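You operate a simulated robot arm through the tools that you are given. There is no shell and no other tool. Be economical: measure what you need, move in short steps, check, and stop when the job is done.

You run a simulated two-armed robot. Do the job below in one go: nothing can be reset, and whatever is moved stays where it is left.

JOB
Pick up the scoop from the top of the filling bench with one hand, pass it to the other hand and put it on the second shelf from the bottom of the blue rack.

It is judged by the outcome, as a careful person would: the job done as asked, and still so three seconds after it is handed in. It fails if anything else is knocked over, pushed out of place, dropped, spilled or broken.

ROBOT AND FRAMES
Two 7-joint arms with two-finger parallel grippers on one trunk, on a base that drives. Base frame: it is fixed to the floor where the robot stands at the start and does not move with it; the origin is under the middle of the robot, x ahead of it, y to its left, z up. Lengths are in m, angles in rad, forces in N, time in s.
The left shoulder is at the start at [0.042, 0.101, 1.136], the right one opposite. With the tool pointing down near the work surface each hand reaches from about 0.22 to 0.52 m from the robot's upright axis, wherever it stands, measured 20 degrees to its own side. Places, roughly: second shelf of the blue rack [0.6, -1.8, 0.7]. Payload 2.4 kg a hand.
The tool frame of a hand sits at the grasp point between the pads (the TCP): z along the fingers, y along the line on which they close. The tips reach 0.024 m beyond it. Largest opening 0.068 m; finger width 0.017, thickness 0.01; the body of the gripper, 0.04 by 0.07 m, starts 0.041 m behind the TCP.
Orientation is told as [roll, pitch, yaw] about the base's x, y, z axes, in that order, counted from this pose: with the fingers straight down and closing along the base's y, the tool's x points along the base's -x, its y along +y and its z along -z.

CONTROLS
- The arms move only by the tool move_arm. It takes "left_series", "right_series" or both (then of equal length, played together; a hand with none holds still); each is a list of rows, each a list of 7 numbers: the shift along the base's x, y, z in units of 150 mm (1.0 is 150 mm), then the turn, a rotation vector about the base's x, y, z in units of 60 degrees (1.0 is 60 degrees), then the closure, from 0 (fully open) to 1 (shut). In form: [[x, y, z, wx, wy, wz, fingers], ...]. A call has 1 to 10 rows; each row is the pose to reach, as a shift and turn from the pose commanded when the call began. A call with a number of a shift or a turn outside -1 to 1 is refused whole. Each row takes 0.2 s and may step no farther than 0.05 m and 0.15 rad from the row before; otherwise, or with a gripper value out of range, the whole call is refused. A pose out of reach is approached as far as the arm can. The call stops where the force on the tool passes 40 N (or 10 N more than at its start, if that is more) or the arm is blocked; 0.2 s more then pass. The fingers move at their own pace (about 0.072 m/s each) and stop on an object; they squeeze with about 39 N. The grip force told is the motor's: it shows also when the fingers shut on nothing. Time passes only in rows, and 0.2 s behind the last, so rows that repeat a pose let the fingers close. It gives the time, the measured TCP pose, the force on the tool (base axes), the opening and the grip force at its end, in the units of the frame above (readings bear some noise), with the torque about the TCP (base axes, N m) and any sound that the robot's microphone picked up.
- Cameras (640 x 400 px; columns grow to the right, rows downward): "scene" is now at [0.1257, 0.0053, 1.2888]; the picture's right is [0.05, -1.00, 0.00], its down [-0.63, -0.03, -0.78] and it looks along [0.78, 0.04, -0.63] (base axes); focal length 248 px, centre (320, 200). "left" rides on the left gripper at [0.084, -0.011, -0.075] in its tool frame; the picture's right is [0.13, 0.99, 0.00], its down [-0.60, 0.08, -0.79] and it looks along [-0.79, 0.10, 0.61] (tool axes); focal length 251 px, centre (320, 200). "right" rides on the right gripper at [0.084, 0.011, -0.075] in its tool frame; the picture's right is [-0.13, 0.99, 0.00], its down [-0.60, -0.08, -0.79] and it looks along [-0.79, -0.10, 0.61] (tool axes); focal length 251 px, centre (320, 200). There is no depth. A picture from a camera that has moved, and an enlarged one, comes with that camera's place and axes in the base frame and with its lens.
- get_image(camera): a new picture of that camera. No time passes.
- lift_body(by): slides the trunk up (or, below 0, down) by that many m; the arms and the scene camera ride with it, the base frame stays. It gives what a move gives, with no picture.
- roll_base(legs): drives the robot by 1 to 6 legs, each [ahead, left, turn to the left] in m, m and rad, along the robot's own axes; the way and the turn of a leg run together, so that a leg with both is an arc; at most 1.5 m and 3.142 rad a leg. The arms and the cameras ride along, it lands a little off, and it stops where it bumps. It gives what a move gives.
- head_to(pan, tilt): turns the head with the scene camera to pan (to the left, within 1.501 rad either way) and tilt (down, from -0.506 to 1.204), counted from straight ahead of the robot. It gives what a move gives.
- inspect(camera, box): a new picture of the part [left, top, right, bottom] of that camera's present view, enlarged. No time passes.
- job_done(): hands the job in; it is judged then, once.

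Work in short steps. Places have to be worked out from the pictures, the camera data and where the tool is seen: move nearer, look again, correct. Check each grasp and each placing, and mend what went wrong. You have 120 turns and 92 pictures in all, those below and enlarged ones among them. Open the grippers and draw the arms clear of the work before you hand the job in, unless the task says otherwise; then end with one line.

The tools are called as a command line: name --argument value ..., lists and objects as JSON in quotes. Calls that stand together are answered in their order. move_arm: Moves the arms, as the interface text tells. Its arguments: {"type":"object","properties":{"left_series":{"type":"array"},"right_series":{"type":"array"}},"required":[]} The other tools are called the same way: lift_body (by) slides the trunk up or down; roll_base (legs) drives the base; head_to (pan, tilt) turns the head that bears the scene camera; get_image (camera) takes a picture; inspect (camera, box) takes an enlarged picture of a part of a camera's view; job_done () hands the job in.

At the start:

```text
time_s: 0.0
left_eef_pos: [0.3429, 0.1565, 1.1049]
left_orientation: [0.0, 0.0, 0.002]
left_ft_force: [0.4, 0.4, 0.2]
left_wrist_torque: [-0.02, 0.02, 0.0]
left_opening: 0.0679
left_gripper_force: 0.0
right_eef_pos: [0.3485, -0.1428, 1.0852]
right_orientation: [0.001, -0.002, -0.003]
right_ft_force: [-0.1, -1.0, -0.5]
right_wrist_torque: [-0.01, 0.01, 0.01]
right_opening: 0.0679
right_gripper_force: 0.1
trunk travel left (down, up): [-0.35, 0.5]
robot x, y, heading: [-0.0001, -0.0009, -0.0]
head pan, tilt: [0.047, 0.679]
```

scene: 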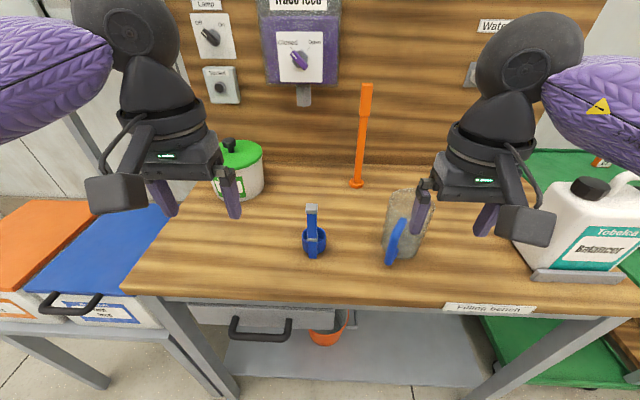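
right: 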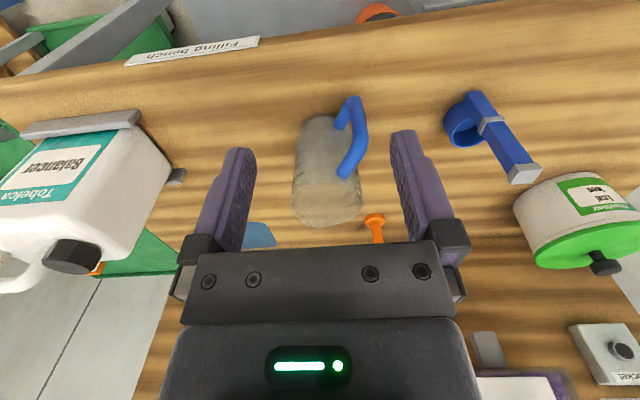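
left: 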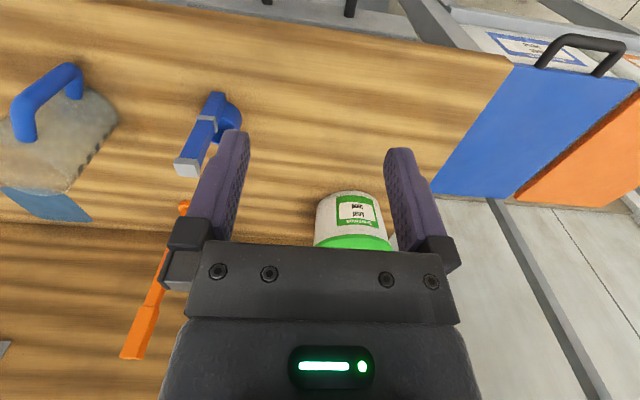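

The blue scoop seems to be near the middle of the bench, with its handle standing away from the cup. I'll enlarge it.

inspect --camera "scene" --box '[260, 180, 440, 290]'

inspect --camera "right" --box '[400, 60, 600, 200]'

inspect --camera "left" --box '[140, 60, 300, 220]'

```text
3.56 times, centred on (350, 235) of scene
camera zoom: at [0.1257, 0.0053, 1.2888], right [0.05, -1.0, 0.0], down [-0.63, -0.03, -0.78], along [0.78, 0.04, -0.63], focal length 882 px, centre (213, 76)
```

zoom: 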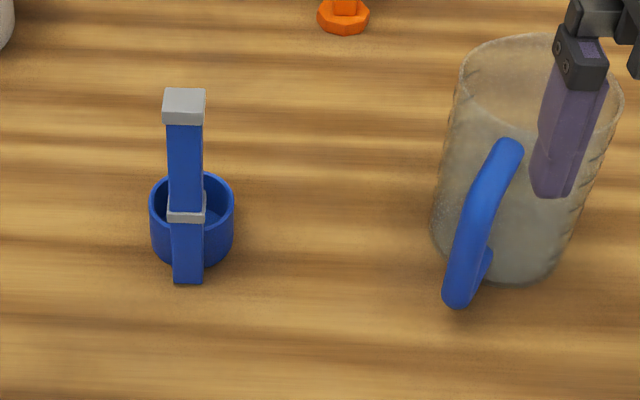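

```text
2.86 times, centred on (500, 130) of right
camera zoom: at [0.2641, -0.1332, 1.1595], right [0.13, 0.99, 0.0], down [0.6, -0.08, 0.79], along [0.79, -0.1, -0.61], focal length 718 px, centre (-194, 400)
```

zoom: 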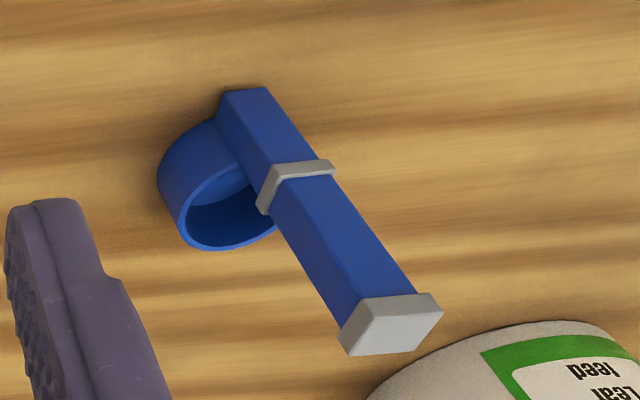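

```text
2.50 times, centred on (220, 140) of left
camera zoom: at [0.2603, 0.1459, 1.1801], right [-0.13, 0.99, 0.0], down [0.6, 0.08, 0.79], along [0.79, 0.1, -0.61], focal length 629 px, centre (570, 350)
```

zoom: 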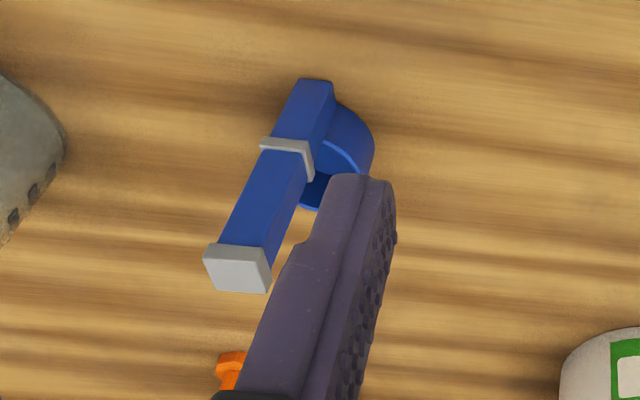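

The scoop is an upright cup. Its handle bar is at about (0.46, 0.038), running from z≈0.86 to 1.0. Next I look at the rack on the right.

head_to --pan -1.25 --tilt 0.4

get_image --camera "scene"

```text
time_s: 1.5
left_eef_pos: [0.3433, 0.1569, 1.105]
left_orientation: [-0.001, -0.002, 0.002]
left_ft_force: [-0.7, 0.4, -1.3]
left_wrist_torque: [0.0, 0.0, -0.04]
left_opening: 0.068
left_gripper_force: 0.0
right_eef_pos: [0.3489, -0.143, 1.0842]
right_orientation: [0.001, -0.003, -0.004]
right_ft_force: [-0.5, 0.2, -0.7]
right_wrist_torque: [0.01, 0.02, 0.0]
right_opening: 0.0681
right_gripper_force: 0.1
trunk travel left (down, up): [-0.35, 0.5]
robot x, y, heading: [-0.0003, 0.0043, -0.0]
head pan, tilt: [-1.25, 0.4]
```

```text
85 pictures are left
camera scene: at [0.0694, -0.0867, 1.314], right [-0.95, -0.32, 0.0], down [-0.12, 0.37, -0.92], along [0.29, -0.87, -0.39], focal length 248 px, centre (320, 200)
```

scene: 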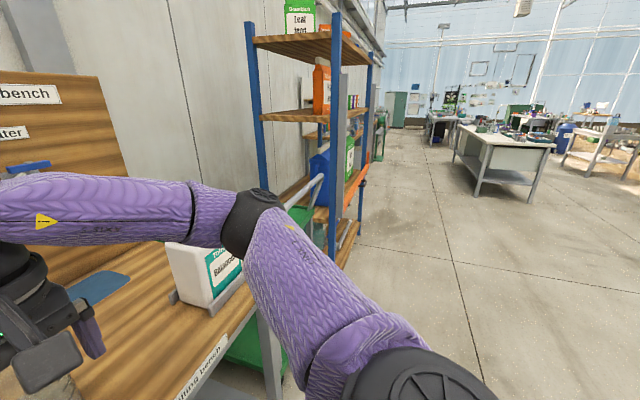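

The rack's open side faces −x, like the bench, so the last approach will be forward along +x. My plan is for the left hand to take the lower handle at a 45° tilt and the right hand to take the upper handle. I move the left hand to a pre-grasp pose and look.

move_arm --left_series '[[0.04, -0.13, -0.14, 0, -0.125, 0, 0], [0.08, -0.26, -0.28, 0, -0.25, 0, 0], [0.12, -0.39, -0.42, 0, -0.375, 0, 0], [0.16, -0.53, -0.57, 0, -0.5, 0, 0], [0.2, -0.66, -0.71, 0, -0.625, 0, 0], [0.24, -0.79, -0.85, 0, -0.75, 0, 0], [0.24, -0.79, -0.85, 0, -0.75, 0, 0]]'

head_to --pan 0.05 --tilt 0.68

get_image --camera "left"

get_image --camera "scene"

get_image --camera "right"

```text
time_s: 3.1
left_eef_pos: [0.3795, 0.0398, 0.977]
left_orientation: [-0.004, -0.785, 0.005]
left_ft_force: [0.4, 0.5, -0.6]
left_wrist_torque: [0.02, 0.0, 0.0]
left_opening: 0.0679
left_gripper_force: 0.1
right_eef_pos: [0.3491, -0.1426, 1.0847]
right_orientation: [0.001, 0.0, -0.002]
right_ft_force: [0.3, -0.6, 0.4]
right_wrist_torque: [-0.01, 0.02, -0.02]
right_opening: 0.0679
right_gripper_force: 0.2
trunk travel left (down, up): [-0.35, 0.5]
robot x, y, heading: [-0.0033, 0.0013, -0.002]
head pan, tilt: [-1.25, 0.4]
```

```text
time_s: 4.5
left_eef_pos: [0.3803, 0.0387, 0.9783]
left_orientation: [-0.002, -0.786, 0.002]
left_ft_force: [0.7, -0.3, -0.1]
left_wrist_torque: [0.01, 0.01, 0.0]
left_opening: 0.0679
left_gripper_force: 0.1
right_eef_pos: [0.3483, -0.1435, 1.084]
right_orientation: [0.002, -0.003, -0.004]
right_ft_force: [-0.3, -0.7, -0.2]
right_wrist_torque: [0.01, 0.01, -0.02]
right_opening: 0.0681
right_gripper_force: 0.1
trunk travel left (down, up): [-0.35, 0.5]
robot x, y, heading: [-0.0028, 0.0015, -0.0]
head pan, tilt: [0.051, 0.681]
```

```text
84 pictures are left
camera left: at [0.2679, 0.0278, 0.9712], right [-0.09, 0.99, -0.09], down [-0.13, 0.08, 0.99], along [0.99, 0.1, 0.12], focal length 251 px, centre (320, 200)
```

left: 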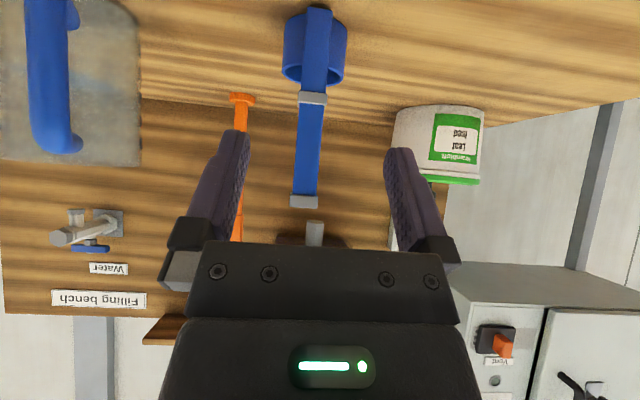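

```text
83 pictures are left
camera scene: at [0.1256, 0.0054, 1.2888], right [0.05, -1.0, 0.0], down [-0.63, -0.03, -0.78], along [0.78, 0.04, -0.63], focal length 248 px, centre (320, 200)
```

scene: 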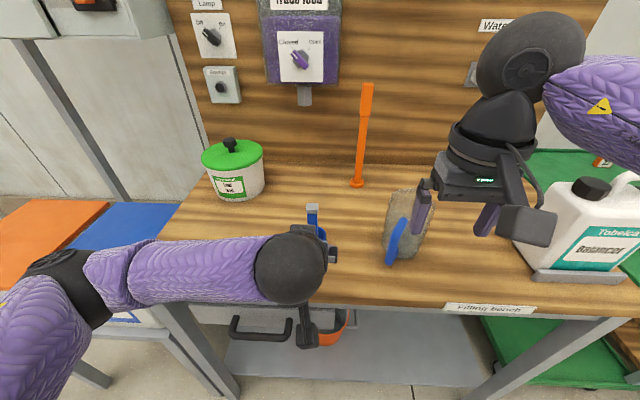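

```text
82 pictures are left
camera right: at [0.2641, -0.1333, 1.1595], right [0.13, 0.99, 0.0], down [0.6, -0.08, 0.79], along [0.79, -0.1, -0.61], focal length 251 px, centre (320, 200)
```

right: 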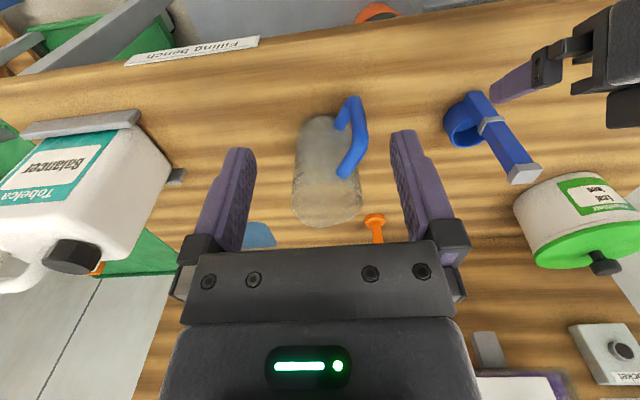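

The left camera puts the bar at y≈0.036, with its front face at x≈0.457. I advance along the 45° tool axis to the lower handle, below the collar, and look before closing.

move_arm --left_series '[[0.16, -0.01, -0.16, 0, 0, 0, 0], [0.33, -0.02, -0.32, 0, 0, 0, 0], [0.49, -0.02, -0.48, 0, 0, 0, 0], [0.49, -0.02, -0.48, 0, 0, 0, 0]]'

get_image --camera "left"

inspect --camera "right" --box '[400, 60, 600, 200]'

```text
time_s: 5.5
left_eef_pos: [0.4538, 0.0343, 0.9053]
left_orientation: [-0.003, -0.786, 0.004]
left_ft_force: [0.3, 0.8, -0.2]
left_wrist_torque: [-0.02, -0.02, 0.02]
left_opening: 0.0679
left_gripper_force: 0.1
right_eef_pos: [0.3487, -0.1418, 1.0848]
right_orientation: [0.001, -0.002, -0.005]
right_ft_force: [-0.6, -0.4, 0.0]
right_wrist_torque: [0.0, -0.01, 0.02]
right_opening: 0.068
right_gripper_force: 0.2
trunk travel left (down, up): [-0.35, 0.5]
robot x, y, heading: [0.0002, 0.0028, -0.002]
head pan, tilt: [0.051, 0.681]
```

```text
81 pictures are left
camera left: at [0.342, 0.0241, 0.8991], right [-0.09, 0.99, -0.09], down [-0.13, 0.08, 0.99], along [0.99, 0.1, 0.12], focal length 251 px, centre (320, 200)
```

left: 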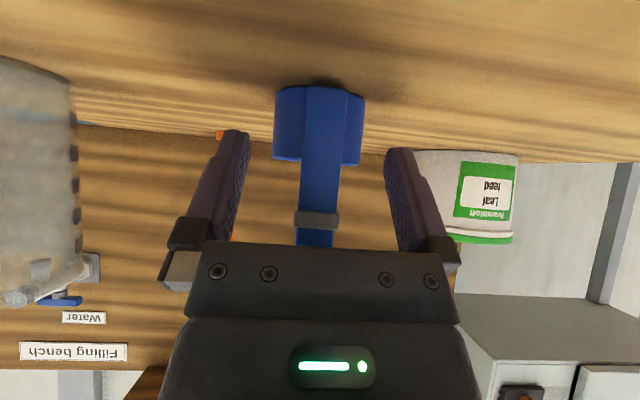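

```text
2.86 times, centred on (500, 130) of right
camera zoom: at [0.2642, -0.1333, 1.1595], right [0.13, 0.99, 0.0], down [0.6, -0.08, 0.79], along [0.79, -0.1, -0.61], focal length 718 px, centre (-194, 400)
```

zoom: 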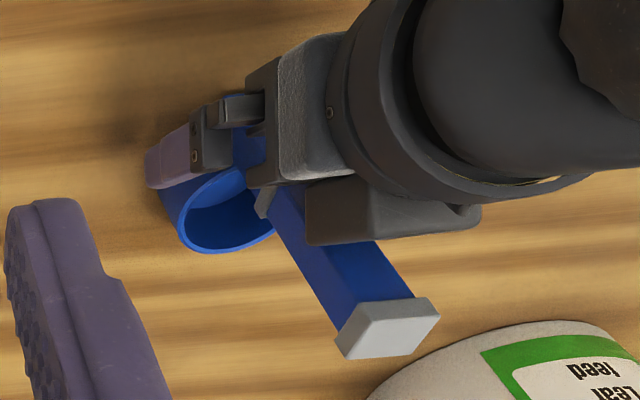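

The bar is centred between the fingers and below the collar. I back off 3 mm so the tips miss the cup wall, then close.

move_arm --left_series '[[-0.02, 0.01, 0.02, 0, 0, 0, 0], [-0.02, 0.01, 0.02, 0, 0, 0, 0.5], [-0.02, 0.01, 0.02, 0, 0, 0, 1], [-0.02, 0.01, 0.02, 0, 0, 0, 1], [-0.02, 0.01, 0.02, 0, 0, 0, 1], [-0.02, 0.01, 0.02, 0, 0, 0, 1]]'

get_image --camera "left"

```text
time_s: 6.9
left_eef_pos: [0.4507, 0.0364, 0.9104]
left_orientation: [-0.004, -0.786, 0.003]
left_ft_force: [0.1, -1.0, 4.7]
left_wrist_torque: [0.05, -0.12, 0.05]
left_opening: 0.0171
left_gripper_force: 36.3
right_eef_pos: [0.3486, -0.1435, 1.0849]
right_orientation: [0.002, -0.002, -0.004]
right_ft_force: [-0.9, 0.6, -0.3]
right_wrist_torque: [-0.01, -0.01, 0.01]
right_opening: 0.0679
right_gripper_force: 0.1
trunk travel left (down, up): [-0.35, 0.5]
robot x, y, heading: [-0.0018, 0.0019, -0.004]
head pan, tilt: [0.051, 0.681]
```

```text
79 pictures are left
camera left: at [0.3385, 0.0258, 0.9029], right [-0.09, 0.99, -0.09], down [-0.13, 0.08, 0.99], along [0.99, 0.1, 0.13], focal length 251 px, centre (320, 200)
```

left: 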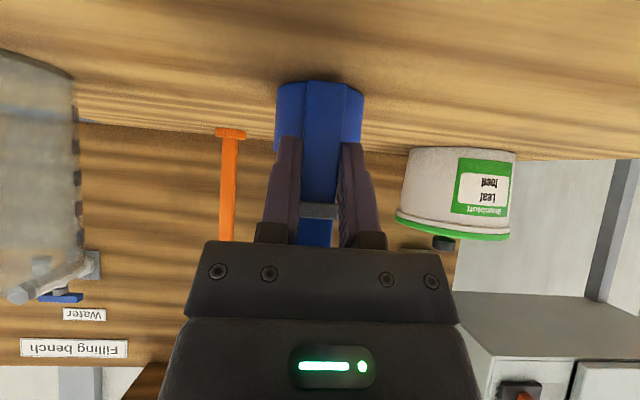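

Gripped on the 17 mm bar at 36 N. I lift it straight up 0.13 m, draw it back slightly, and check it.

move_arm --left_series '[[0, 0, 0.1, 0, 0, 0, 1], [0, 0, 0.3, 0, 0, 0, 1], [0, 0, 0.5, 0, 0, 0, 1], [0, 0, 0.7, 0, 0, 0, 1], [-0.1, 0, 0.85, 0, 0, 0, 1], [-0.3, 0.1, 0.9, 0, 0, 0, 1]]'

get_image --camera "left"

get_image --camera "scene"

```text
time_s: 8.3
left_eef_pos: [0.4053, 0.0516, 1.0441]
left_orientation: [-0.001, -0.786, 0.003]
left_ft_force: [-0.2, 0.8, 0.0]
left_wrist_torque: [-0.01, 0.02, 0.04]
left_opening: 0.0176
left_gripper_force: 35.8
right_eef_pos: [0.3486, -0.1429, 1.0852]
right_orientation: [-0.001, 0.0, -0.004]
right_ft_force: [0.1, 0.1, 0.6]
right_wrist_torque: [0.02, 0.01, 0.04]
right_opening: 0.068
right_gripper_force: 0.0
trunk travel left (down, up): [-0.35, 0.5]
robot x, y, heading: [-0.0002, 0.0014, 0.001]
head pan, tilt: [0.051, 0.681]
```

```text
78 pictures are left
camera left: at [0.2931, 0.0415, 1.0372], right [-0.09, 0.99, -0.09], down [-0.13, 0.08, 0.99], along [0.99, 0.1, 0.13], focal length 251 px, centre (320, 200)
```

left: 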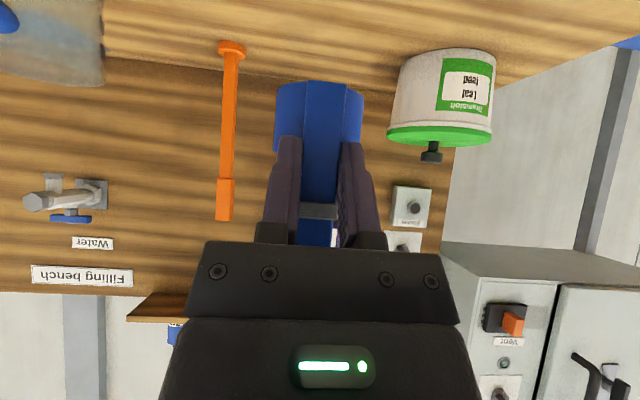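

```text
77 pictures are left
camera scene: at [0.1256, 0.0061, 1.2888], right [0.05, -1.0, 0.0], down [-0.63, -0.03, -0.78], along [0.78, 0.04, -0.63], focal length 248 px, centre (320, 200)
```

scene: 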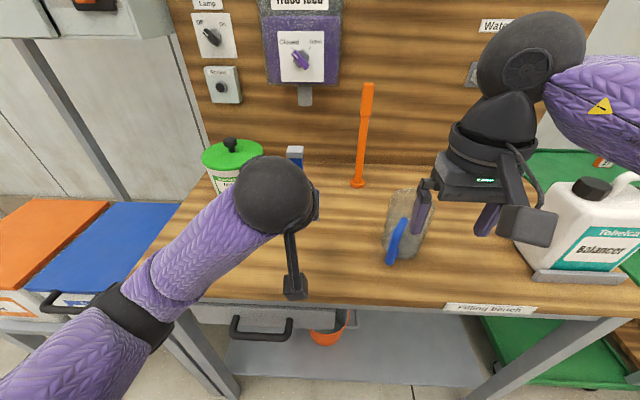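

Held firmly, with no slip. I back the robot away from the bench to get open space for the handover.

roll_base --legs '[[-0.4, 0, 0]]'

```text
time_s: 10.8
left_eef_pos: [0.0084, 0.0511, 1.0437]
left_orientation: [-0.002, -0.785, 0.003]
left_ft_force: [0.3, -0.6, -0.5]
left_wrist_torque: [-0.03, 0.0, -0.02]
left_opening: 0.0176
left_gripper_force: 36.0
right_eef_pos: [-0.0501, -0.1434, 1.0856]
right_orientation: [0.004, -0.002, -0.005]
right_ft_force: [0.9, 0.7, -0.1]
right_wrist_torque: [-0.02, -0.03, 0.01]
right_opening: 0.0684
right_gripper_force: 0.1
trunk travel left (down, up): [-0.35, 0.5]
robot x, y, heading: [-0.3995, 0.0018, -0.006]
head pan, tilt: [0.051, 0.681]
```

Before driving sideways along the aisle, I check that the way to the right is clear.

head_to --pan -1.45 --tilt 0.55

get_image --camera "scene"

```text
time_s: 12.4
left_eef_pos: [0.0085, 0.052, 1.0429]
left_orientation: [-0.002, -0.785, 0.001]
left_ft_force: [0.8, -0.2, -0.4]
left_wrist_torque: [-0.01, 0.0, 0.02]
left_opening: 0.0169
left_gripper_force: 35.7
right_eef_pos: [-0.0489, -0.1435, 1.0846]
right_orientation: [0.001, -0.003, -0.005]
right_ft_force: [-0.1, -0.6, 0.7]
right_wrist_torque: [0.02, -0.03, 0.02]
right_opening: 0.0682
right_gripper_force: 0.0
trunk travel left (down, up): [-0.35, 0.5]
robot x, y, heading: [-0.3984, -0.0044, -0.0]
head pan, tilt: [-1.45, 0.55]
```

```text
76 pictures are left
camera scene: at [-0.3469, -0.0877, 1.3003], right [-0.99, -0.12, 0.0], down [-0.06, 0.52, -0.85], along [0.1, -0.85, -0.52], focal length 248 px, centre (320, 200)
```

scene: 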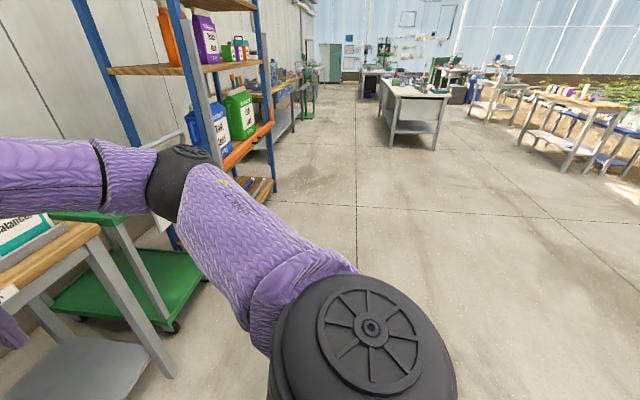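

The aisle is clear. I drive right to stand in front of the rack.

roll_base --legs '[[0, -1.5, 0], [0, -0.25, 0]]'

head_to --pan 0 --tilt 0.45

get_image --camera "scene"

```text
time_s: 21.3
left_eef_pos: [0.0029, -1.705, 1.0436]
left_orientation: [-0.002, -0.786, -0.001]
left_ft_force: [0.2, -0.3, 0.0]
left_wrist_torque: [-0.02, 0.07, -0.01]
left_opening: 0.0173
left_gripper_force: 36.1
right_eef_pos: [-0.0545, -1.8989, 1.0842]
right_orientation: [0.001, -0.001, -0.008]
right_ft_force: [-0.4, 0.1, 0.1]
right_wrist_torque: [0.0, -0.01, 0.0]
right_opening: 0.0681
right_gripper_force: 0.1
trunk travel left (down, up): [-0.35, 0.5]
robot x, y, heading: [-0.4043, -1.7549, -0.004]
head pan, tilt: [-1.45, 0.55]
```

```text
time_s: 22.9
left_eef_pos: [0.0032, -1.704, 1.0431]
left_orientation: [-0.002, -0.785, -0.003]
left_ft_force: [-1.2, -0.2, -0.9]
left_wrist_torque: [-0.02, 0.04, 0.0]
left_opening: 0.0172
left_gripper_force: 35.9
right_eef_pos: [-0.0538, -1.8981, 1.0837]
right_orientation: [0.002, -0.002, -0.007]
right_ft_force: [-0.1, 0.2, -0.1]
right_wrist_torque: [-0.01, 0.03, 0.02]
right_opening: 0.0681
right_gripper_force: 0.1
trunk travel left (down, up): [-0.35, 0.5]
robot x, y, heading: [-0.4027, -1.7513, -0.005]
head pan, tilt: [0.0, 0.45]
```

```text
75 pictures are left
camera scene: at [-0.2707, -1.7539, 1.3093], right [0.0, -1.0, 0.0], down [-0.44, 0.0, -0.9], along [0.9, 0.0, -0.44], focal length 248 px, centre (320, 200)
```

scene: 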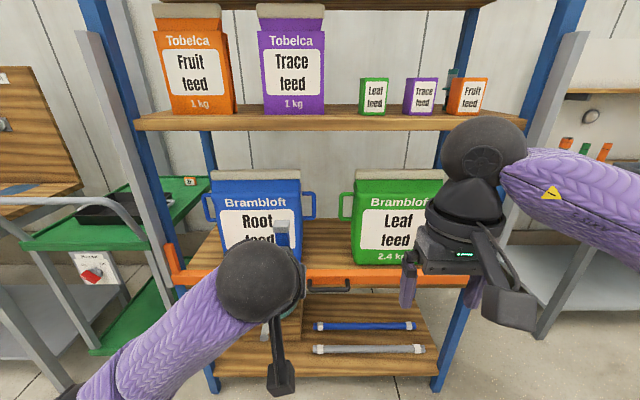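

The second shelf has a raised front rail and two feed bags on it, and about 0.5 m of free height. For the handover I turn the left hand to point inward (−y) while moving the right hand aside and tilting it.

move_arm --left_series '[[0, 0, 0, 0, 0, -0.125, 1], [0, 0.02, 0.02, 0, 0, -0.25, 1], [0, 0.04, 0.04, 0, 0, -0.375, 1], [0, 0.06, 0.06, 0, 0, -0.5, 1], [0, 0.08, 0.08, 0, 0, -0.625, 1], [0, 0.1, 0.1, 0, 0, -0.75, 1], [0, 0.1, 0.1, 0, 0, -0.875, 1], [0, 0.1, 0.1, 0, 0, -1, 1]]' --right_series '[[0, -0.1, 0, 0, -0.08, 0, 0], [0, -0.2, 0, 0, -0.16, 0, 0], [0, -0.3, 0, 0, -0.25, 0, 0], [0, -0.4, 0, 0, -0.33, 0, 0], [0, -0.5, 0, 0, -0.42, 0, 0], [0, -0.6, 0, 0, -0.5, 0, 0], [0, -0.7, 0, 0, -0.6, 0, 0], [0, -0.7, 0, 0, -0.7, 0, 0]]'

get_image --camera "scene"

```text
time_s: 24.6
left_eef_pos: [0.004, -1.6899, 1.058]
left_orientation: [-0.002, -0.788, -1.051]
left_ft_force: [-0.5, 0.5, -0.3]
left_wrist_torque: [0.03, -0.01, 0.0]
left_opening: 0.0173
left_gripper_force: 35.7
right_eef_pos: [-0.0545, -2.0041, 1.0852]
right_orientation: [0.006, -0.735, -0.007]
right_ft_force: [0.4, 0.5, 0.5]
right_wrist_torque: [0.02, 0.0, 0.0]
right_opening: 0.0681
right_gripper_force: 0.1
trunk travel left (down, up): [-0.35, 0.5]
robot x, y, heading: [-0.4012, -1.7513, -0.004]
head pan, tilt: [0.0, 0.45]
```

```text
74 pictures are left
camera scene: at [-0.2708, -1.7538, 1.3093], right [0.0, -1.0, 0.0], down [-0.44, 0.0, -0.9], along [0.9, 0.0, -0.44], focal length 248 px, centre (320, 200)
```

scene: 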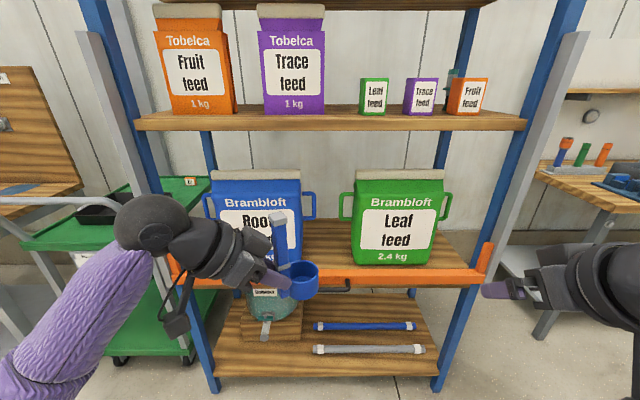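

Works well. I finish the left yaw to −90° and start yawing the right hand toward +y, keeping it well off to the side.

move_arm --left_series '[[0, 0, 0, 0, 0, -0.12, 1], [0, 0, 0, 0, 0, -0.25, 1], [0, 0, 0, 0, 0, -0.37, 1], [0, 0, 0, 0, 0, -0.49, 1], [0, 0, 0, 0, 0, -0.49, 1], [0, 0, 0, 0, 0, -0.49, 1], [0, 0, 0, 0, 0, -0.49, 1], [0, 0, 0, 0, 0, -0.49, 1]]' --right_series '[[0, 0, 0, 0, 0, 0.125, 0], [0.05, 0, 0.05, 0, 0, 0.25, 0], [0.1, 0, 0.1, 0, 0, 0.375, 0], [0.15, 0, 0.15, 0, 0, 0.5, 0], [0.2, 0, 0.2, 0, 0, 0.625, 0], [0.25, 0, 0.25, 0, 0, 0.75, 0], [0.3, 0, 0.3, 0, 0, 0.875, 0], [0.35, 0, 0.35, 0, 0, 1, 0]]'

move_arm --right_series '[[0, 0, 0, 0, 0, 0.13, 0], [0, 0, 0, 0, 0, 0.26, 0], [0, 0, 0, 0, 0, 0.39, 0], [0, 0, 0, 0, 0, 0.5, 0]]'

get_image --camera "scene"

get_image --camera "right"

```text
time_s: 26.4
left_eef_pos: [0.0018, -1.6893, 1.0586]
left_orientation: [-0.003, -0.787, -1.56]
left_ft_force: [0.5, -0.3, 0.1]
left_wrist_torque: [0.06, -0.02, 0.02]
left_opening: 0.0171
left_gripper_force: 35.8
right_eef_pos: [-0.0933, -1.9095, 1.169]
right_orientation: [0.009, -0.734, 1.039]
right_ft_force: [-0.5, 0.1, 0.6]
right_wrist_torque: [0.02, 0.0, 0.03]
right_opening: 0.0678
right_gripper_force: 0.0
right hand out of reach, approached as far as the arm can: row 4, 5, 6, 7, 8
trunk travel left (down, up): [-0.35, 0.5]
robot x, y, heading: [-0.4027, -1.7501, -0.001]
head pan, tilt: [0.0, 0.45]
```

```text
time_s: 27.4
left_eef_pos: [0.004, -1.6888, 1.0578]
left_orientation: [-0.004, -0.786, -1.562]
left_ft_force: [0.1, 0.5, 0.1]
left_wrist_torque: [0.0, 0.04, -0.02]
left_opening: 0.0172
left_gripper_force: 35.6
right_eef_pos: [-0.1637, -1.8601, 1.1842]
right_orientation: [0.009, -0.734, 1.561]
right_ft_force: [-1.4, 0.3, 0.1]
right_wrist_torque: [0.04, 0.0, -0.02]
right_opening: 0.0681
right_gripper_force: 0.0
right hand out of reach, approached as far as the arm can: row 1, 2, 3, 4
trunk travel left (down, up): [-0.35, 0.5]
robot x, y, heading: [-0.4028, -1.7525, -0.003]
head pan, tilt: [0.0, 0.45]
```

```text
73 pictures are left
camera scene: at [-0.2707, -1.7537, 1.3093], right [0.0, -1.0, 0.0], down [-0.44, 0.0, -0.9], along [0.9, 0.0, -0.44], focal length 248 px, centre (320, 200)
```

scene: 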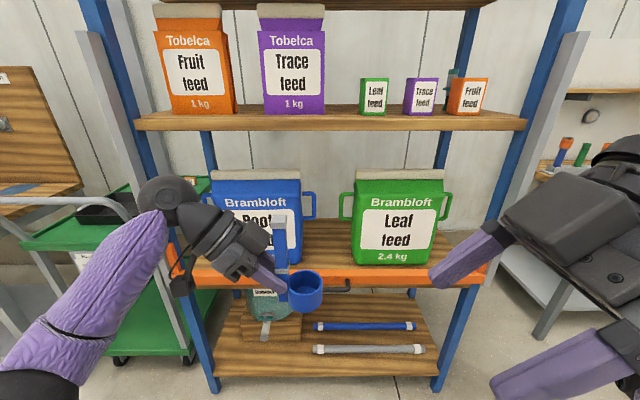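

```text
72 pictures are left
camera right: at [-0.1754, -1.974, 1.1832], right [-0.99, 0.1, 0.09], down [0.09, -0.08, 0.99], along [0.11, 0.99, 0.07], focal length 251 px, centre (320, 200)
```

right: 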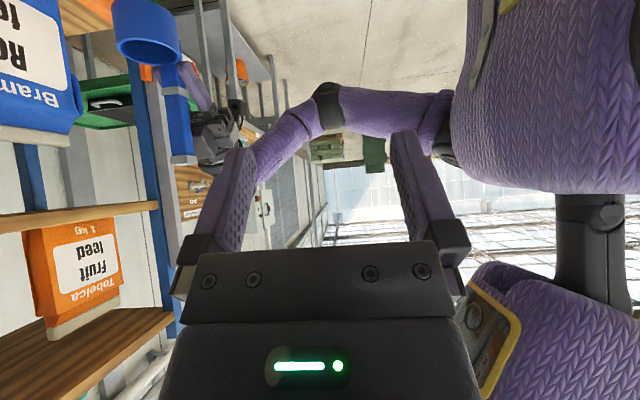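

The right hand was pulled in because that outer pose is out of reach, but its orientation is now right. I move it a little toward the middle and check which pose it follows.

move_arm --right_series '[[0, 0.2, 0.1, 0, 0, 0, 0], [0, 0.4, 0.2, 0, 0, 0, 0], [0, 0.4, 0.2, 0, 0, 0, 0], [0, 0.4, 0.2, 0, 0, 0, 0]]'

```text
time_s: 28.4
left_eef_pos: [0.0036, -1.6892, 1.0592]
left_orientation: [-0.004, -0.786, -1.559]
left_ft_force: [-0.3, 0.5, 0.3]
left_wrist_torque: [0.07, -0.01, -0.02]
left_opening: 0.0173
left_gripper_force: 35.9
right_eef_pos: [-0.1633, -1.8004, 1.2145]
right_orientation: [0.007, -0.735, 1.563]
right_ft_force: [-0.1, -0.2, 1.0]
right_wrist_torque: [0.0, 0.03, -0.02]
right_opening: 0.0679
right_gripper_force: 0.1
trunk travel left (down, up): [-0.35, 0.5]
robot x, y, heading: [-0.4035, -1.7541, 0.002]
head pan, tilt: [0.0, 0.45]
```

It follows the actual pose. Now I move to the pre-grasp position, facing the scoop handle from above the cup side.

move_arm --right_series '[[0.2, 0, 0, 0, 0, 0, 0], [0.4, 0, 0, 0, 0, 0, 0], [0.6, 0.02, -0.02, 0, 0, 0, 0], [0.8, 0.03, -0.05, 0, 0, 0, 0], [1, 0.05, -0.1, 0, 0, 0, 0]]'

get_image --camera "right"

get_image --camera "scene"

```text
time_s: 29.6
left_eef_pos: [0.0034, -1.6898, 1.0585]
left_orientation: [-0.003, -0.786, -1.561]
left_ft_force: [-0.4, 0.9, -0.2]
left_wrist_torque: [0.01, 0.04, 0.06]
left_opening: 0.0171
left_gripper_force: 35.5
right_eef_pos: [-0.1245, -1.7711, 1.208]
right_orientation: [0.009, -0.734, 1.561]
right_ft_force: [-0.6, 0.6, 0.7]
right_wrist_torque: [-0.02, -0.01, -0.01]
right_opening: 0.0679
right_gripper_force: 0.1
right hand out of reach, approached as far as the arm can: row 2, 3, 4, 5
trunk travel left (down, up): [-0.35, 0.5]
robot x, y, heading: [-0.4064, -1.757, -0.009]
head pan, tilt: [0.0, 0.45]
```

```text
71 pictures are left
camera right: at [-0.1368, -1.885, 1.2066], right [-0.99, 0.1, 0.09], down [0.08, -0.08, 0.99], along [0.11, 0.99, 0.07], focal length 251 px, centre (320, 200)
```

right: 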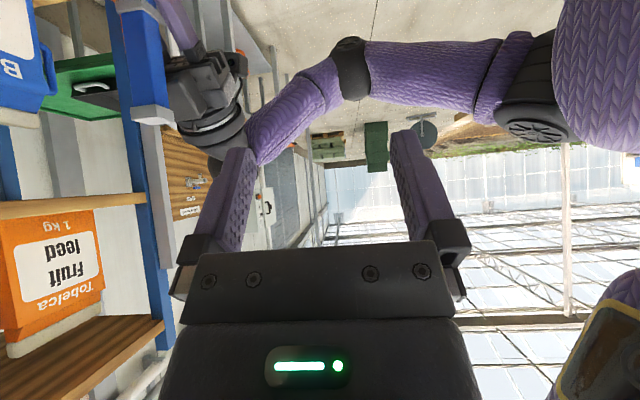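

```text
70 pictures are left
camera scene: at [-0.2707, -1.7537, 1.3093], right [0.0, -1.0, 0.0], down [-0.44, 0.0, -0.9], along [0.9, 0.0, -0.44], focal length 248 px, centre (320, 200)
```

scene: 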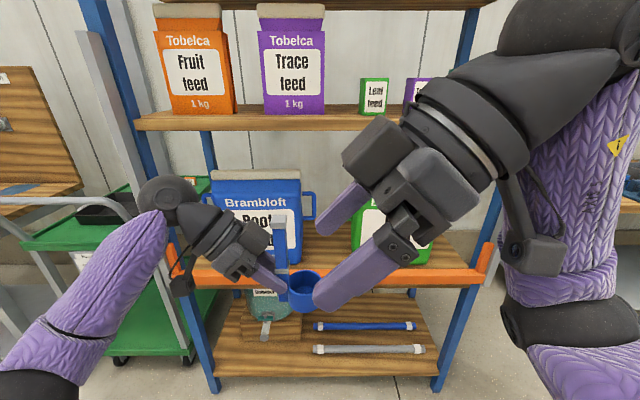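

The right arm seems limited at that height. The left arm reached its mirror pose at a lower z, so I lower both hands by 0.13–0.15 m and then bring the right hand forward.

move_arm --left_series '[[0, 0, -0.25, 0, 0, 0, 1], [0, 0, -0.5, 0, 0, 0, 1], [0, 0, -0.75, 0, 0, 0, 1], [0, 0, -0.95, 0, 0, 0, 1], [0, 0, -0.95, 0, 0, 0, 1], [0, 0, -0.95, 0, 0, 0, 1], [0, 0, -0.95, 0, 0, 0, 1]]' --right_series '[[0, -0.05, -0.2, 0, 0, 0, 0], [0, -0.1, -0.4, 0, 0, 0, 0], [0, -0.15, -0.6, 0, 0, 0, 0], [0, -0.15, -0.8, 0, 0, 0, 0], [0.2, -0.15, -0.95, 0, 0, 0, 0], [0.4, -0.15, -0.95, 0, 0, 0, 0], [0.6, -0.15, -0.95, 0, 0, 0, 0]]'

get_image --camera "scene"

```text
time_s: 31.2
left_eef_pos: [0.0028, -1.6887, 0.9158]
left_orientation: [-0.005, -0.787, -1.56]
left_ft_force: [0.5, -0.8, -0.6]
left_wrist_torque: [0.0, 0.0, 0.02]
left_opening: 0.0171
left_gripper_force: 35.5
right_eef_pos: [-0.1574, -1.7908, 1.1082]
right_orientation: [0.009, -0.732, 1.561]
right_ft_force: [0.3, -0.3, 0.1]
right_wrist_torque: [0.02, -0.02, 0.01]
right_opening: 0.0681
right_gripper_force: 0.1
right hand out of reach, approached as far as the arm can: row 1, 2, 3, 4, 5, 6, 7
trunk travel left (down, up): [-0.35, 0.5]
robot x, y, heading: [-0.4012, -1.7568, -0.006]
head pan, tilt: [0.0, 0.45]
```

```text
69 pictures are left
camera scene: at [-0.2708, -1.7539, 1.3093], right [0.0, -1.0, 0.0], down [-0.44, 0.0, -0.9], along [0.9, 0.0, -0.44], focal length 248 px, centre (320, 200)
```

scene: 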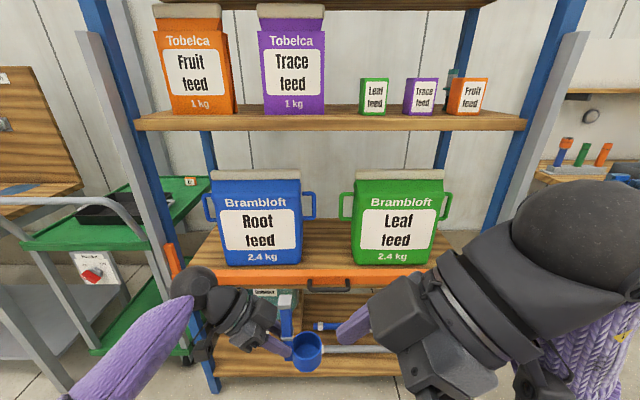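

The right arm is in an awkward configuration. I unwind its yaw, then repeat the turn nearer the middle, mirroring the path that worked for the left arm. The left hand moves aside a bit.

move_arm --left_series '[[0, 0.1, 0, 0, 0, 0, 1], [0, 0.3, 0.1, 0, 0, 0, 1], [0, 0.5, 0.2, 0, 0, 0, 1], [0, 0.5, 0.3, 0, 0, 0, 1], [0, 0.5, 0.4, 0, 0, 0, 1], [0, 0.5, 0.5, 0, 0, 0, 1], [0, 0.5, 0.6, 0, 0, 0, 1], [0, 0.5, 0.7, 0, 0, 0, 1]]' --right_series '[[0, 0, 0, 0, 0, -0.125, 0], [0, 0, 0, 0, 0, -0.25, 0], [0, 0, 0, 0, 0, -0.375, 0], [0, 0, 0, 0, 0, -0.5, 0], [0, 0, 0, 0, 0, -0.625, 0], [0, 0, 0, 0, 0, -0.75, 0], [0, 0, 0, 0, 0, -0.875, 0], [0, 0, 0, 0, 0, -1, 0]]'

move_arm --right_series '[[0.1, 0, 0, 0, 0, -0.125, 0], [0.2, 0, 0, 0, 0, -0.25, 0], [0.3, 0, 0, 0, 0, -0.375, 0], [0.4, 0, 0, 0, 0, -0.49, 0], [0.6, 0, 0, 0, 0.1, -0.49, 0], [0.8, 0, 0, 0, 0.2, -0.49, 0], [1, 0, 0, 0, 0.3, -0.49, 0]]'

get_image --camera "scene"

```text
time_s: 33.0
left_eef_pos: [0.0018, -1.6146, 1.021]
left_orientation: [-0.003, -0.785, -1.56]
left_ft_force: [0.5, 0.1, -0.3]
left_wrist_torque: [0.0, 0.01, -0.01]
left_opening: 0.0174
left_gripper_force: 35.4
right_eef_pos: [-0.1341, -1.7785, 1.1281]
right_orientation: [0.006, -0.731, 0.512]
right_ft_force: [0.6, 0.7, 0.4]
right_wrist_torque: [-0.03, -0.01, 0.0]
right_opening: 0.0684
right_gripper_force: 0.2
right hand out of reach, approached as far as the arm can: row 3, 4, 5, 6, 7, 8
trunk travel left (down, up): [-0.35, 0.5]
robot x, y, heading: [-0.4012, -1.7555, 0.002]
head pan, tilt: [0.0, 0.45]
```

```text
time_s: 34.6
left_eef_pos: [0.0039, -1.6136, 1.0226]
left_orientation: [-0.004, -0.786, -1.56]
left_ft_force: [-0.6, 0.6, -0.8]
left_wrist_torque: [0.02, 0.03, -0.01]
left_opening: 0.0173
left_gripper_force: 35.7
right_eef_pos: [0.0161, -1.7797, 1.1274]
right_orientation: [0.091, -0.431, -0.052]
right_ft_force: [0.4, 0.2, -0.5]
right_wrist_torque: [-0.03, 0.03, 0.0]
right_opening: 0.0679
right_gripper_force: 0.1
trunk travel left (down, up): [-0.35, 0.5]
robot x, y, heading: [-0.4041, -1.7533, 0.005]
head pan, tilt: [0.0, 0.45]
```

```text
68 pictures are left
camera scene: at [-0.2705, -1.7536, 1.3093], right [0.0, -1.0, 0.0], down [-0.44, 0.0, -0.9], along [0.9, 0.0, -0.44], focal length 248 px, centre (320, 200)
```

scene: 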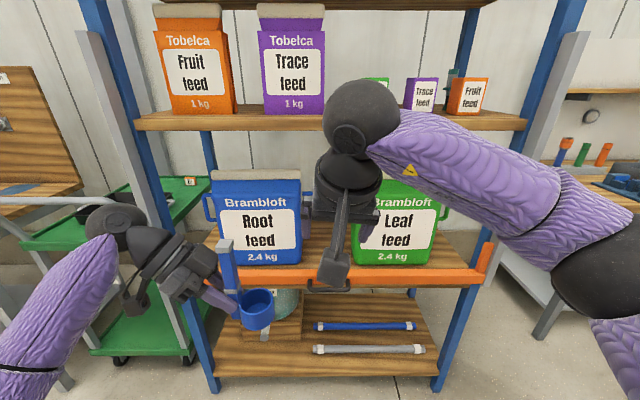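

The right arm is back in a good configuration. I bring it to the mirror of the left's pre-turn pose (low, centred, 45° tilt).

move_arm --right_series '[[-0.05, -0.02, -0.2, 0, -0.07, 0, 0], [-0.1, -0.04, -0.4, 0, -0.14, 0, 0], [-0.15, -0.06, -0.6, 0, -0.21, 0, 0], [-0.2, -0.08, -0.8, -0.04, -0.28, 0.02, 0], [-0.25, -0.1, -0.95, -0.08, -0.34, 0.04, 0]]'

move_arm --right_series '[[0, 0, 0, 0, 0, 0.125, 0], [0, 0, 0, 0, 0, 0.25, 0], [0, 0, 0.05, 0, 0, 0.375, 0], [0, 0, 0.1, 0, 0, 0.5, 0]]'

get_image --camera "scene"

```text
time_s: 35.9
left_eef_pos: [0.0029, -1.6136, 1.0201]
left_orientation: [-0.005, -0.785, -1.56]
left_ft_force: [-0.3, -0.4, -1.0]
left_wrist_torque: [0.0, -0.01, -0.01]
left_opening: 0.0172
left_gripper_force: 35.1
right_eef_pos: [-0.0225, -1.7943, 0.9853]
right_orientation: [-0.009, -0.789, 0.054]
right_ft_force: [0.5, 0.4, 0.5]
right_wrist_torque: [0.02, -0.03, 0.01]
right_opening: 0.0679
right_gripper_force: 0.0
trunk travel left (down, up): [-0.35, 0.5]
robot x, y, heading: [-0.4014, -1.7542, -0.003]
head pan, tilt: [0.0, 0.45]
```

```text
time_s: 36.9
left_eef_pos: [0.0031, -1.6136, 1.0209]
left_orientation: [-0.003, -0.789, -1.56]
left_ft_force: [0.2, 0.5, -0.6]
left_wrist_torque: [0.01, 0.0, -0.01]
left_opening: 0.0172
left_gripper_force: 35.9
right_eef_pos: [-0.022, -1.7932, 1.0013]
right_orientation: [-0.009, -0.788, 0.579]
right_ft_force: [-1.0, -0.4, 0.8]
right_wrist_torque: [0.01, -0.01, -0.01]
right_opening: 0.0681
right_gripper_force: 0.1
trunk travel left (down, up): [-0.35, 0.5]
robot x, y, heading: [-0.4061, -1.7554, -0.003]
head pan, tilt: [0.0, 0.45]
```

```text
67 pictures are left
camera scene: at [-0.2707, -1.7538, 1.3093], right [0.0, -1.0, 0.0], down [-0.44, 0.0, -0.9], along [0.9, 0.0, -0.44], focal length 248 px, centre (320, 200)
```

scene: 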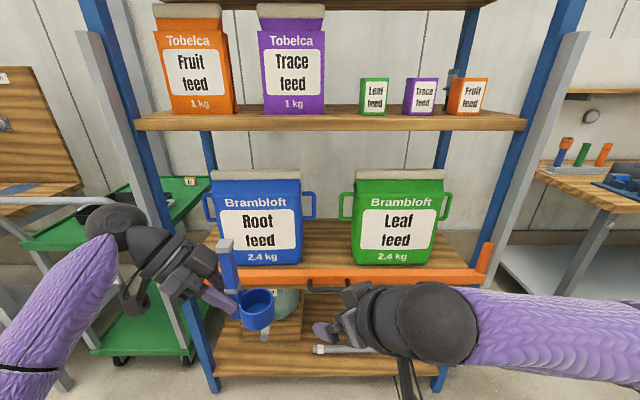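

Good configuration. I finish the right yaw to +90° in place.

move_arm --right_series '[[0, 0, 0.05, 0, 0, 0.12, 0], [0, 0, 0.1, 0, 0, 0.24, 0], [0, 0, 0.15, 0, 0, 0.36, 0], [0, 0, 0.2, 0, 0, 0.48, 0], [0, 0, 0.25, 0, 0, 0.6, 0], [0, 0, 0.3, 0, 0, 0.72, 0], [0.05, 0, 0.35, 0, 0, 0.84, 0], [0.1, 0, 0.4, 0, 0, 0.945, 0]]'

get_image --camera "right"

get_image --camera "scene"

```text
time_s: 38.6
left_eef_pos: [0.0027, -1.6132, 1.0206]
left_orientation: [-0.004, -0.785, -1.562]
left_ft_force: [0.1, 0.0, 0.1]
left_wrist_torque: [0.05, 0.0, 0.01]
left_opening: 0.0171
left_gripper_force: 36.2
right_eef_pos: [-0.1335, -1.7332, 1.0877]
right_orientation: [-0.039, -0.723, 1.491]
right_ft_force: [-0.4, 0.9, 0.2]
right_wrist_torque: [0.0, 0.0, -0.03]
right_opening: 0.0678
right_gripper_force: 0.2
right hand out of reach, approached as far as the arm can: row 5, 6, 7, 8
trunk travel left (down, up): [-0.35, 0.5]
robot x, y, heading: [-0.4028, -1.7519, -0.005]
head pan, tilt: [0.0, 0.45]
```

```text
66 pictures are left
camera right: at [-0.1569, -1.8451, 1.0879], right [-0.98, 0.2, 0.06], down [0.04, -0.08, 1.0], along [0.2, 0.98, 0.07], focal length 251 px, centre (320, 200)
```

right: 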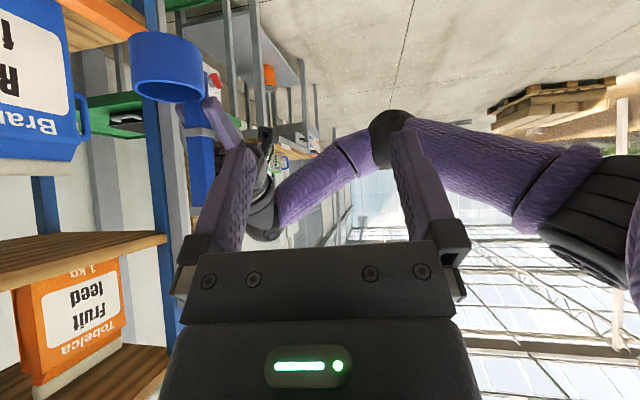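

```text
65 pictures are left
camera scene: at [-0.271, -1.7535, 1.3093], right [0.0, -1.0, 0.0], down [-0.44, 0.0, -0.9], along [0.9, 0.0, -0.44], focal length 248 px, centre (320, 200)
```

scene: 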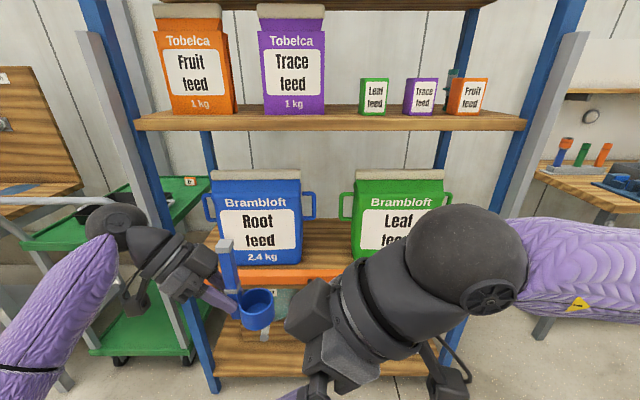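

The right arm can't take a 45° tilt at 90° yaw. Only the relative geometry matters, so I tip the left hand level, which leans the scoop 45°. The right hand can then take the upper handle pointing straight down.

move_arm --left_series '[[0, 0, 0, -0.125, 0, 0, 1], [0, 0, 0, -0.25, 0, 0, 1], [0, 0, 0, -0.375, 0, 0, 1], [0, 0, 0, -0.5, 0, 0, 1], [0, 0, 0, -0.625, 0, 0, 1], [0, 0, 0, -0.75, 0, 0, 1]]' --right_series '[[0, -0.05, 0.1, -0.12, 0, 0, 0], [0, -0.1, 0.2, -0.24, 0, 0, 0], [0, -0.2, 0.3, -0.36, 0, 0, 0], [0, -0.3, 0.4, -0.48, 0, 0, 0], [0, -0.4, 0.5, -0.6, 0, 0, 0], [0, -0.4, 0.6, -0.7, 0, 0, 0]]'

get_image --camera "scene"

```text
time_s: 40.0
left_eef_pos: [0.0031, -1.6139, 1.0204]
left_orientation: [-1.927, -1.565, 0.358]
left_ft_force: [1.0, -1.3, -0.9]
left_wrist_torque: [0.01, 0.0, 0.0]
left_opening: 0.0173
left_gripper_force: 35.7
right_eef_pos: [-0.1398, -1.7887, 1.1761]
right_orientation: [-0.096, 0.008, 1.508]
right_ft_force: [1.1, -0.6, -0.1]
right_wrist_torque: [-0.02, 0.01, 0.05]
right_opening: 0.0681
right_gripper_force: 0.1
right hand out of reach, approached as far as the arm can: row 6
trunk travel left (down, up): [-0.35, 0.5]
robot x, y, heading: [-0.398, -1.7539, -0.001]
head pan, tilt: [0.0, 0.45]
```

```text
64 pictures are left
camera scene: at [-0.2708, -1.7536, 1.3093], right [0.0, -1.0, 0.0], down [-0.44, 0.0, -0.9], along [0.9, 0.0, -0.44], focal length 248 px, centre (320, 200)
```

scene: 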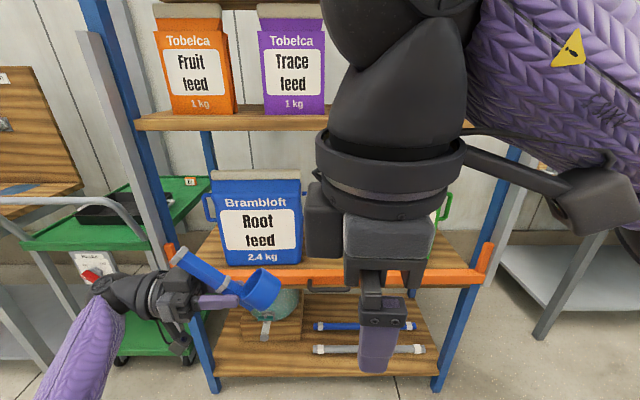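

The scoop leans 45° with the cap toward the left hand, and the cap's measured place (y −1.56, z 1.096) matches my model. I bring the right hand in above, squaring its orientation.

move_arm --right_series '[[0.19, 0.12, 0.02, 0, 0.02, 0.01, 0], [0.38, 0.24, 0.04, 0, 0.04, 0.02, 0], [0.57, 0.36, 0.06, 0, 0.06, 0.03, 0], [0.76, 0.48, 0.08, 0, 0.08, 0.05, 0], [0.95, 0.6, 0.1, 0, 0.09, 0.06, 0]]'

get_image --camera "scene"

```text
time_s: 41.2
left_eef_pos: [0.0025, -1.6129, 1.0209]
left_orientation: [-1.616, -1.564, 0.048]
left_ft_force: [0.9, 0.2, -0.1]
left_wrist_torque: [0.04, 0.0, 0.0]
left_opening: 0.0174
left_gripper_force: 35.7
right_eef_pos: [-0.1345, -1.7063, 1.1456]
right_orientation: [0.0, 0.008, 1.57]
right_ft_force: [0.4, 0.2, -0.1]
right_wrist_torque: [0.02, 0.0, 0.01]
right_opening: 0.068
right_gripper_force: 0.1
right hand out of reach, approached as far as the arm can: row 1, 2, 3, 4, 5
trunk travel left (down, up): [-0.35, 0.5]
robot x, y, heading: [-0.4038, -1.7565, -0.002]
head pan, tilt: [0.0, 0.45]
```

```text
63 pictures are left
camera scene: at [-0.2707, -1.7536, 1.3093], right [0.0, -1.0, 0.0], down [-0.44, 0.0, -0.9], along [0.9, 0.0, -0.44], focal length 248 px, centre (320, 200)
```

scene: 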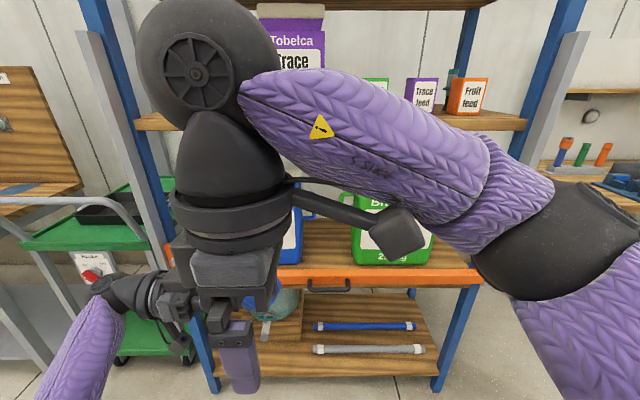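

The right wrist can't reach forward at yaw 90°. New plan: keep the scoop upright in the left hand (pointing −y), and have the right hand approach at its natural yaw 0, tilted 40°, partly closed to clear the left palm. First I return both.

move_arm --left_series '[[0, 0, 0, 0.1, 0, 0, 1], [0, 0, 0, 0.2, 0, 0, 1], [0, 0, 0, 0.3, 0, 0, 1], [0, 0, 0, 0.42, 0, 0, 1], [0, 0, 0, 0.53, 0, 0, 1], [0, 0, 0, 0.65, 0, 0, 1], [0, 0, 0, 0.75, 0, 0, 1], [0, 0, 0, 0.75, 0, 0, 1]]' --right_series '[[0, -0.15, 0, 0, 0, -0.12, 0], [0, -0.3, 0, 0, 0, -0.25, 0], [0, -0.45, 0, 0, 0, -0.37, 0], [0, -0.6, 0, 0, 0, -0.5, 0], [0, -0.7, 0, 0, 0, -0.62, 0], [0, -0.8, 0, 0, 0, -0.75, 0], [0, -0.8, 0, 0, 0, -0.87, 0], [0, -0.8, 0, 0, 0, -1, 0]]'

move_arm --right_series '[[0.1, 0, 0, 0, 0, -0.12, 0], [0.2, 0, 0, 0, 0, -0.25, 0], [0.3, 0, 0, 0, 0, -0.37, 0], [0.4, 0, 0, 0, 0, -0.5, 0], [0.5, 0, 0, 0, 0, -0.5, 0]]'

```text
time_s: 43.0
left_eef_pos: [0.0045, -1.6136, 1.0215]
left_orientation: [-0.004, -0.783, -1.561]
left_ft_force: [-0.5, -1.1, -0.2]
left_wrist_torque: [0.0, -0.02, -0.01]
left_opening: 0.017
left_gripper_force: 36.0
right_eef_pos: [-0.1354, -1.8281, 1.143]
right_orientation: [0.002, 0.01, 0.525]
right_ft_force: [0.2, 0.0, -0.6]
right_wrist_torque: [-0.01, 0.0, 0.04]
right_opening: 0.0683
right_gripper_force: 0.0
trunk travel left (down, up): [-0.35, 0.5]
robot x, y, heading: [-0.4021, -1.7554, 0.0]
head pan, tilt: [0.0, 0.45]
```

```text
time_s: 44.2
left_eef_pos: [0.0039, -1.6142, 1.0208]
left_orientation: [-0.005, -0.786, -1.561]
left_ft_force: [-0.3, 0.2, -0.5]
left_wrist_torque: [0.04, 0.01, 0.0]
left_opening: 0.0171
left_gripper_force: 36.3
right_eef_pos: [-0.0588, -1.8283, 1.143]
right_orientation: [0.001, 0.011, 0.001]
right_ft_force: [0.2, -0.3, 0.3]
right_wrist_torque: [0.01, 0.01, -0.03]
right_opening: 0.0681
right_gripper_force: 0.1
trunk travel left (down, up): [-0.35, 0.5]
robot x, y, heading: [-0.4026, -1.7532, -0.006]
head pan, tilt: [0.0, 0.45]
```

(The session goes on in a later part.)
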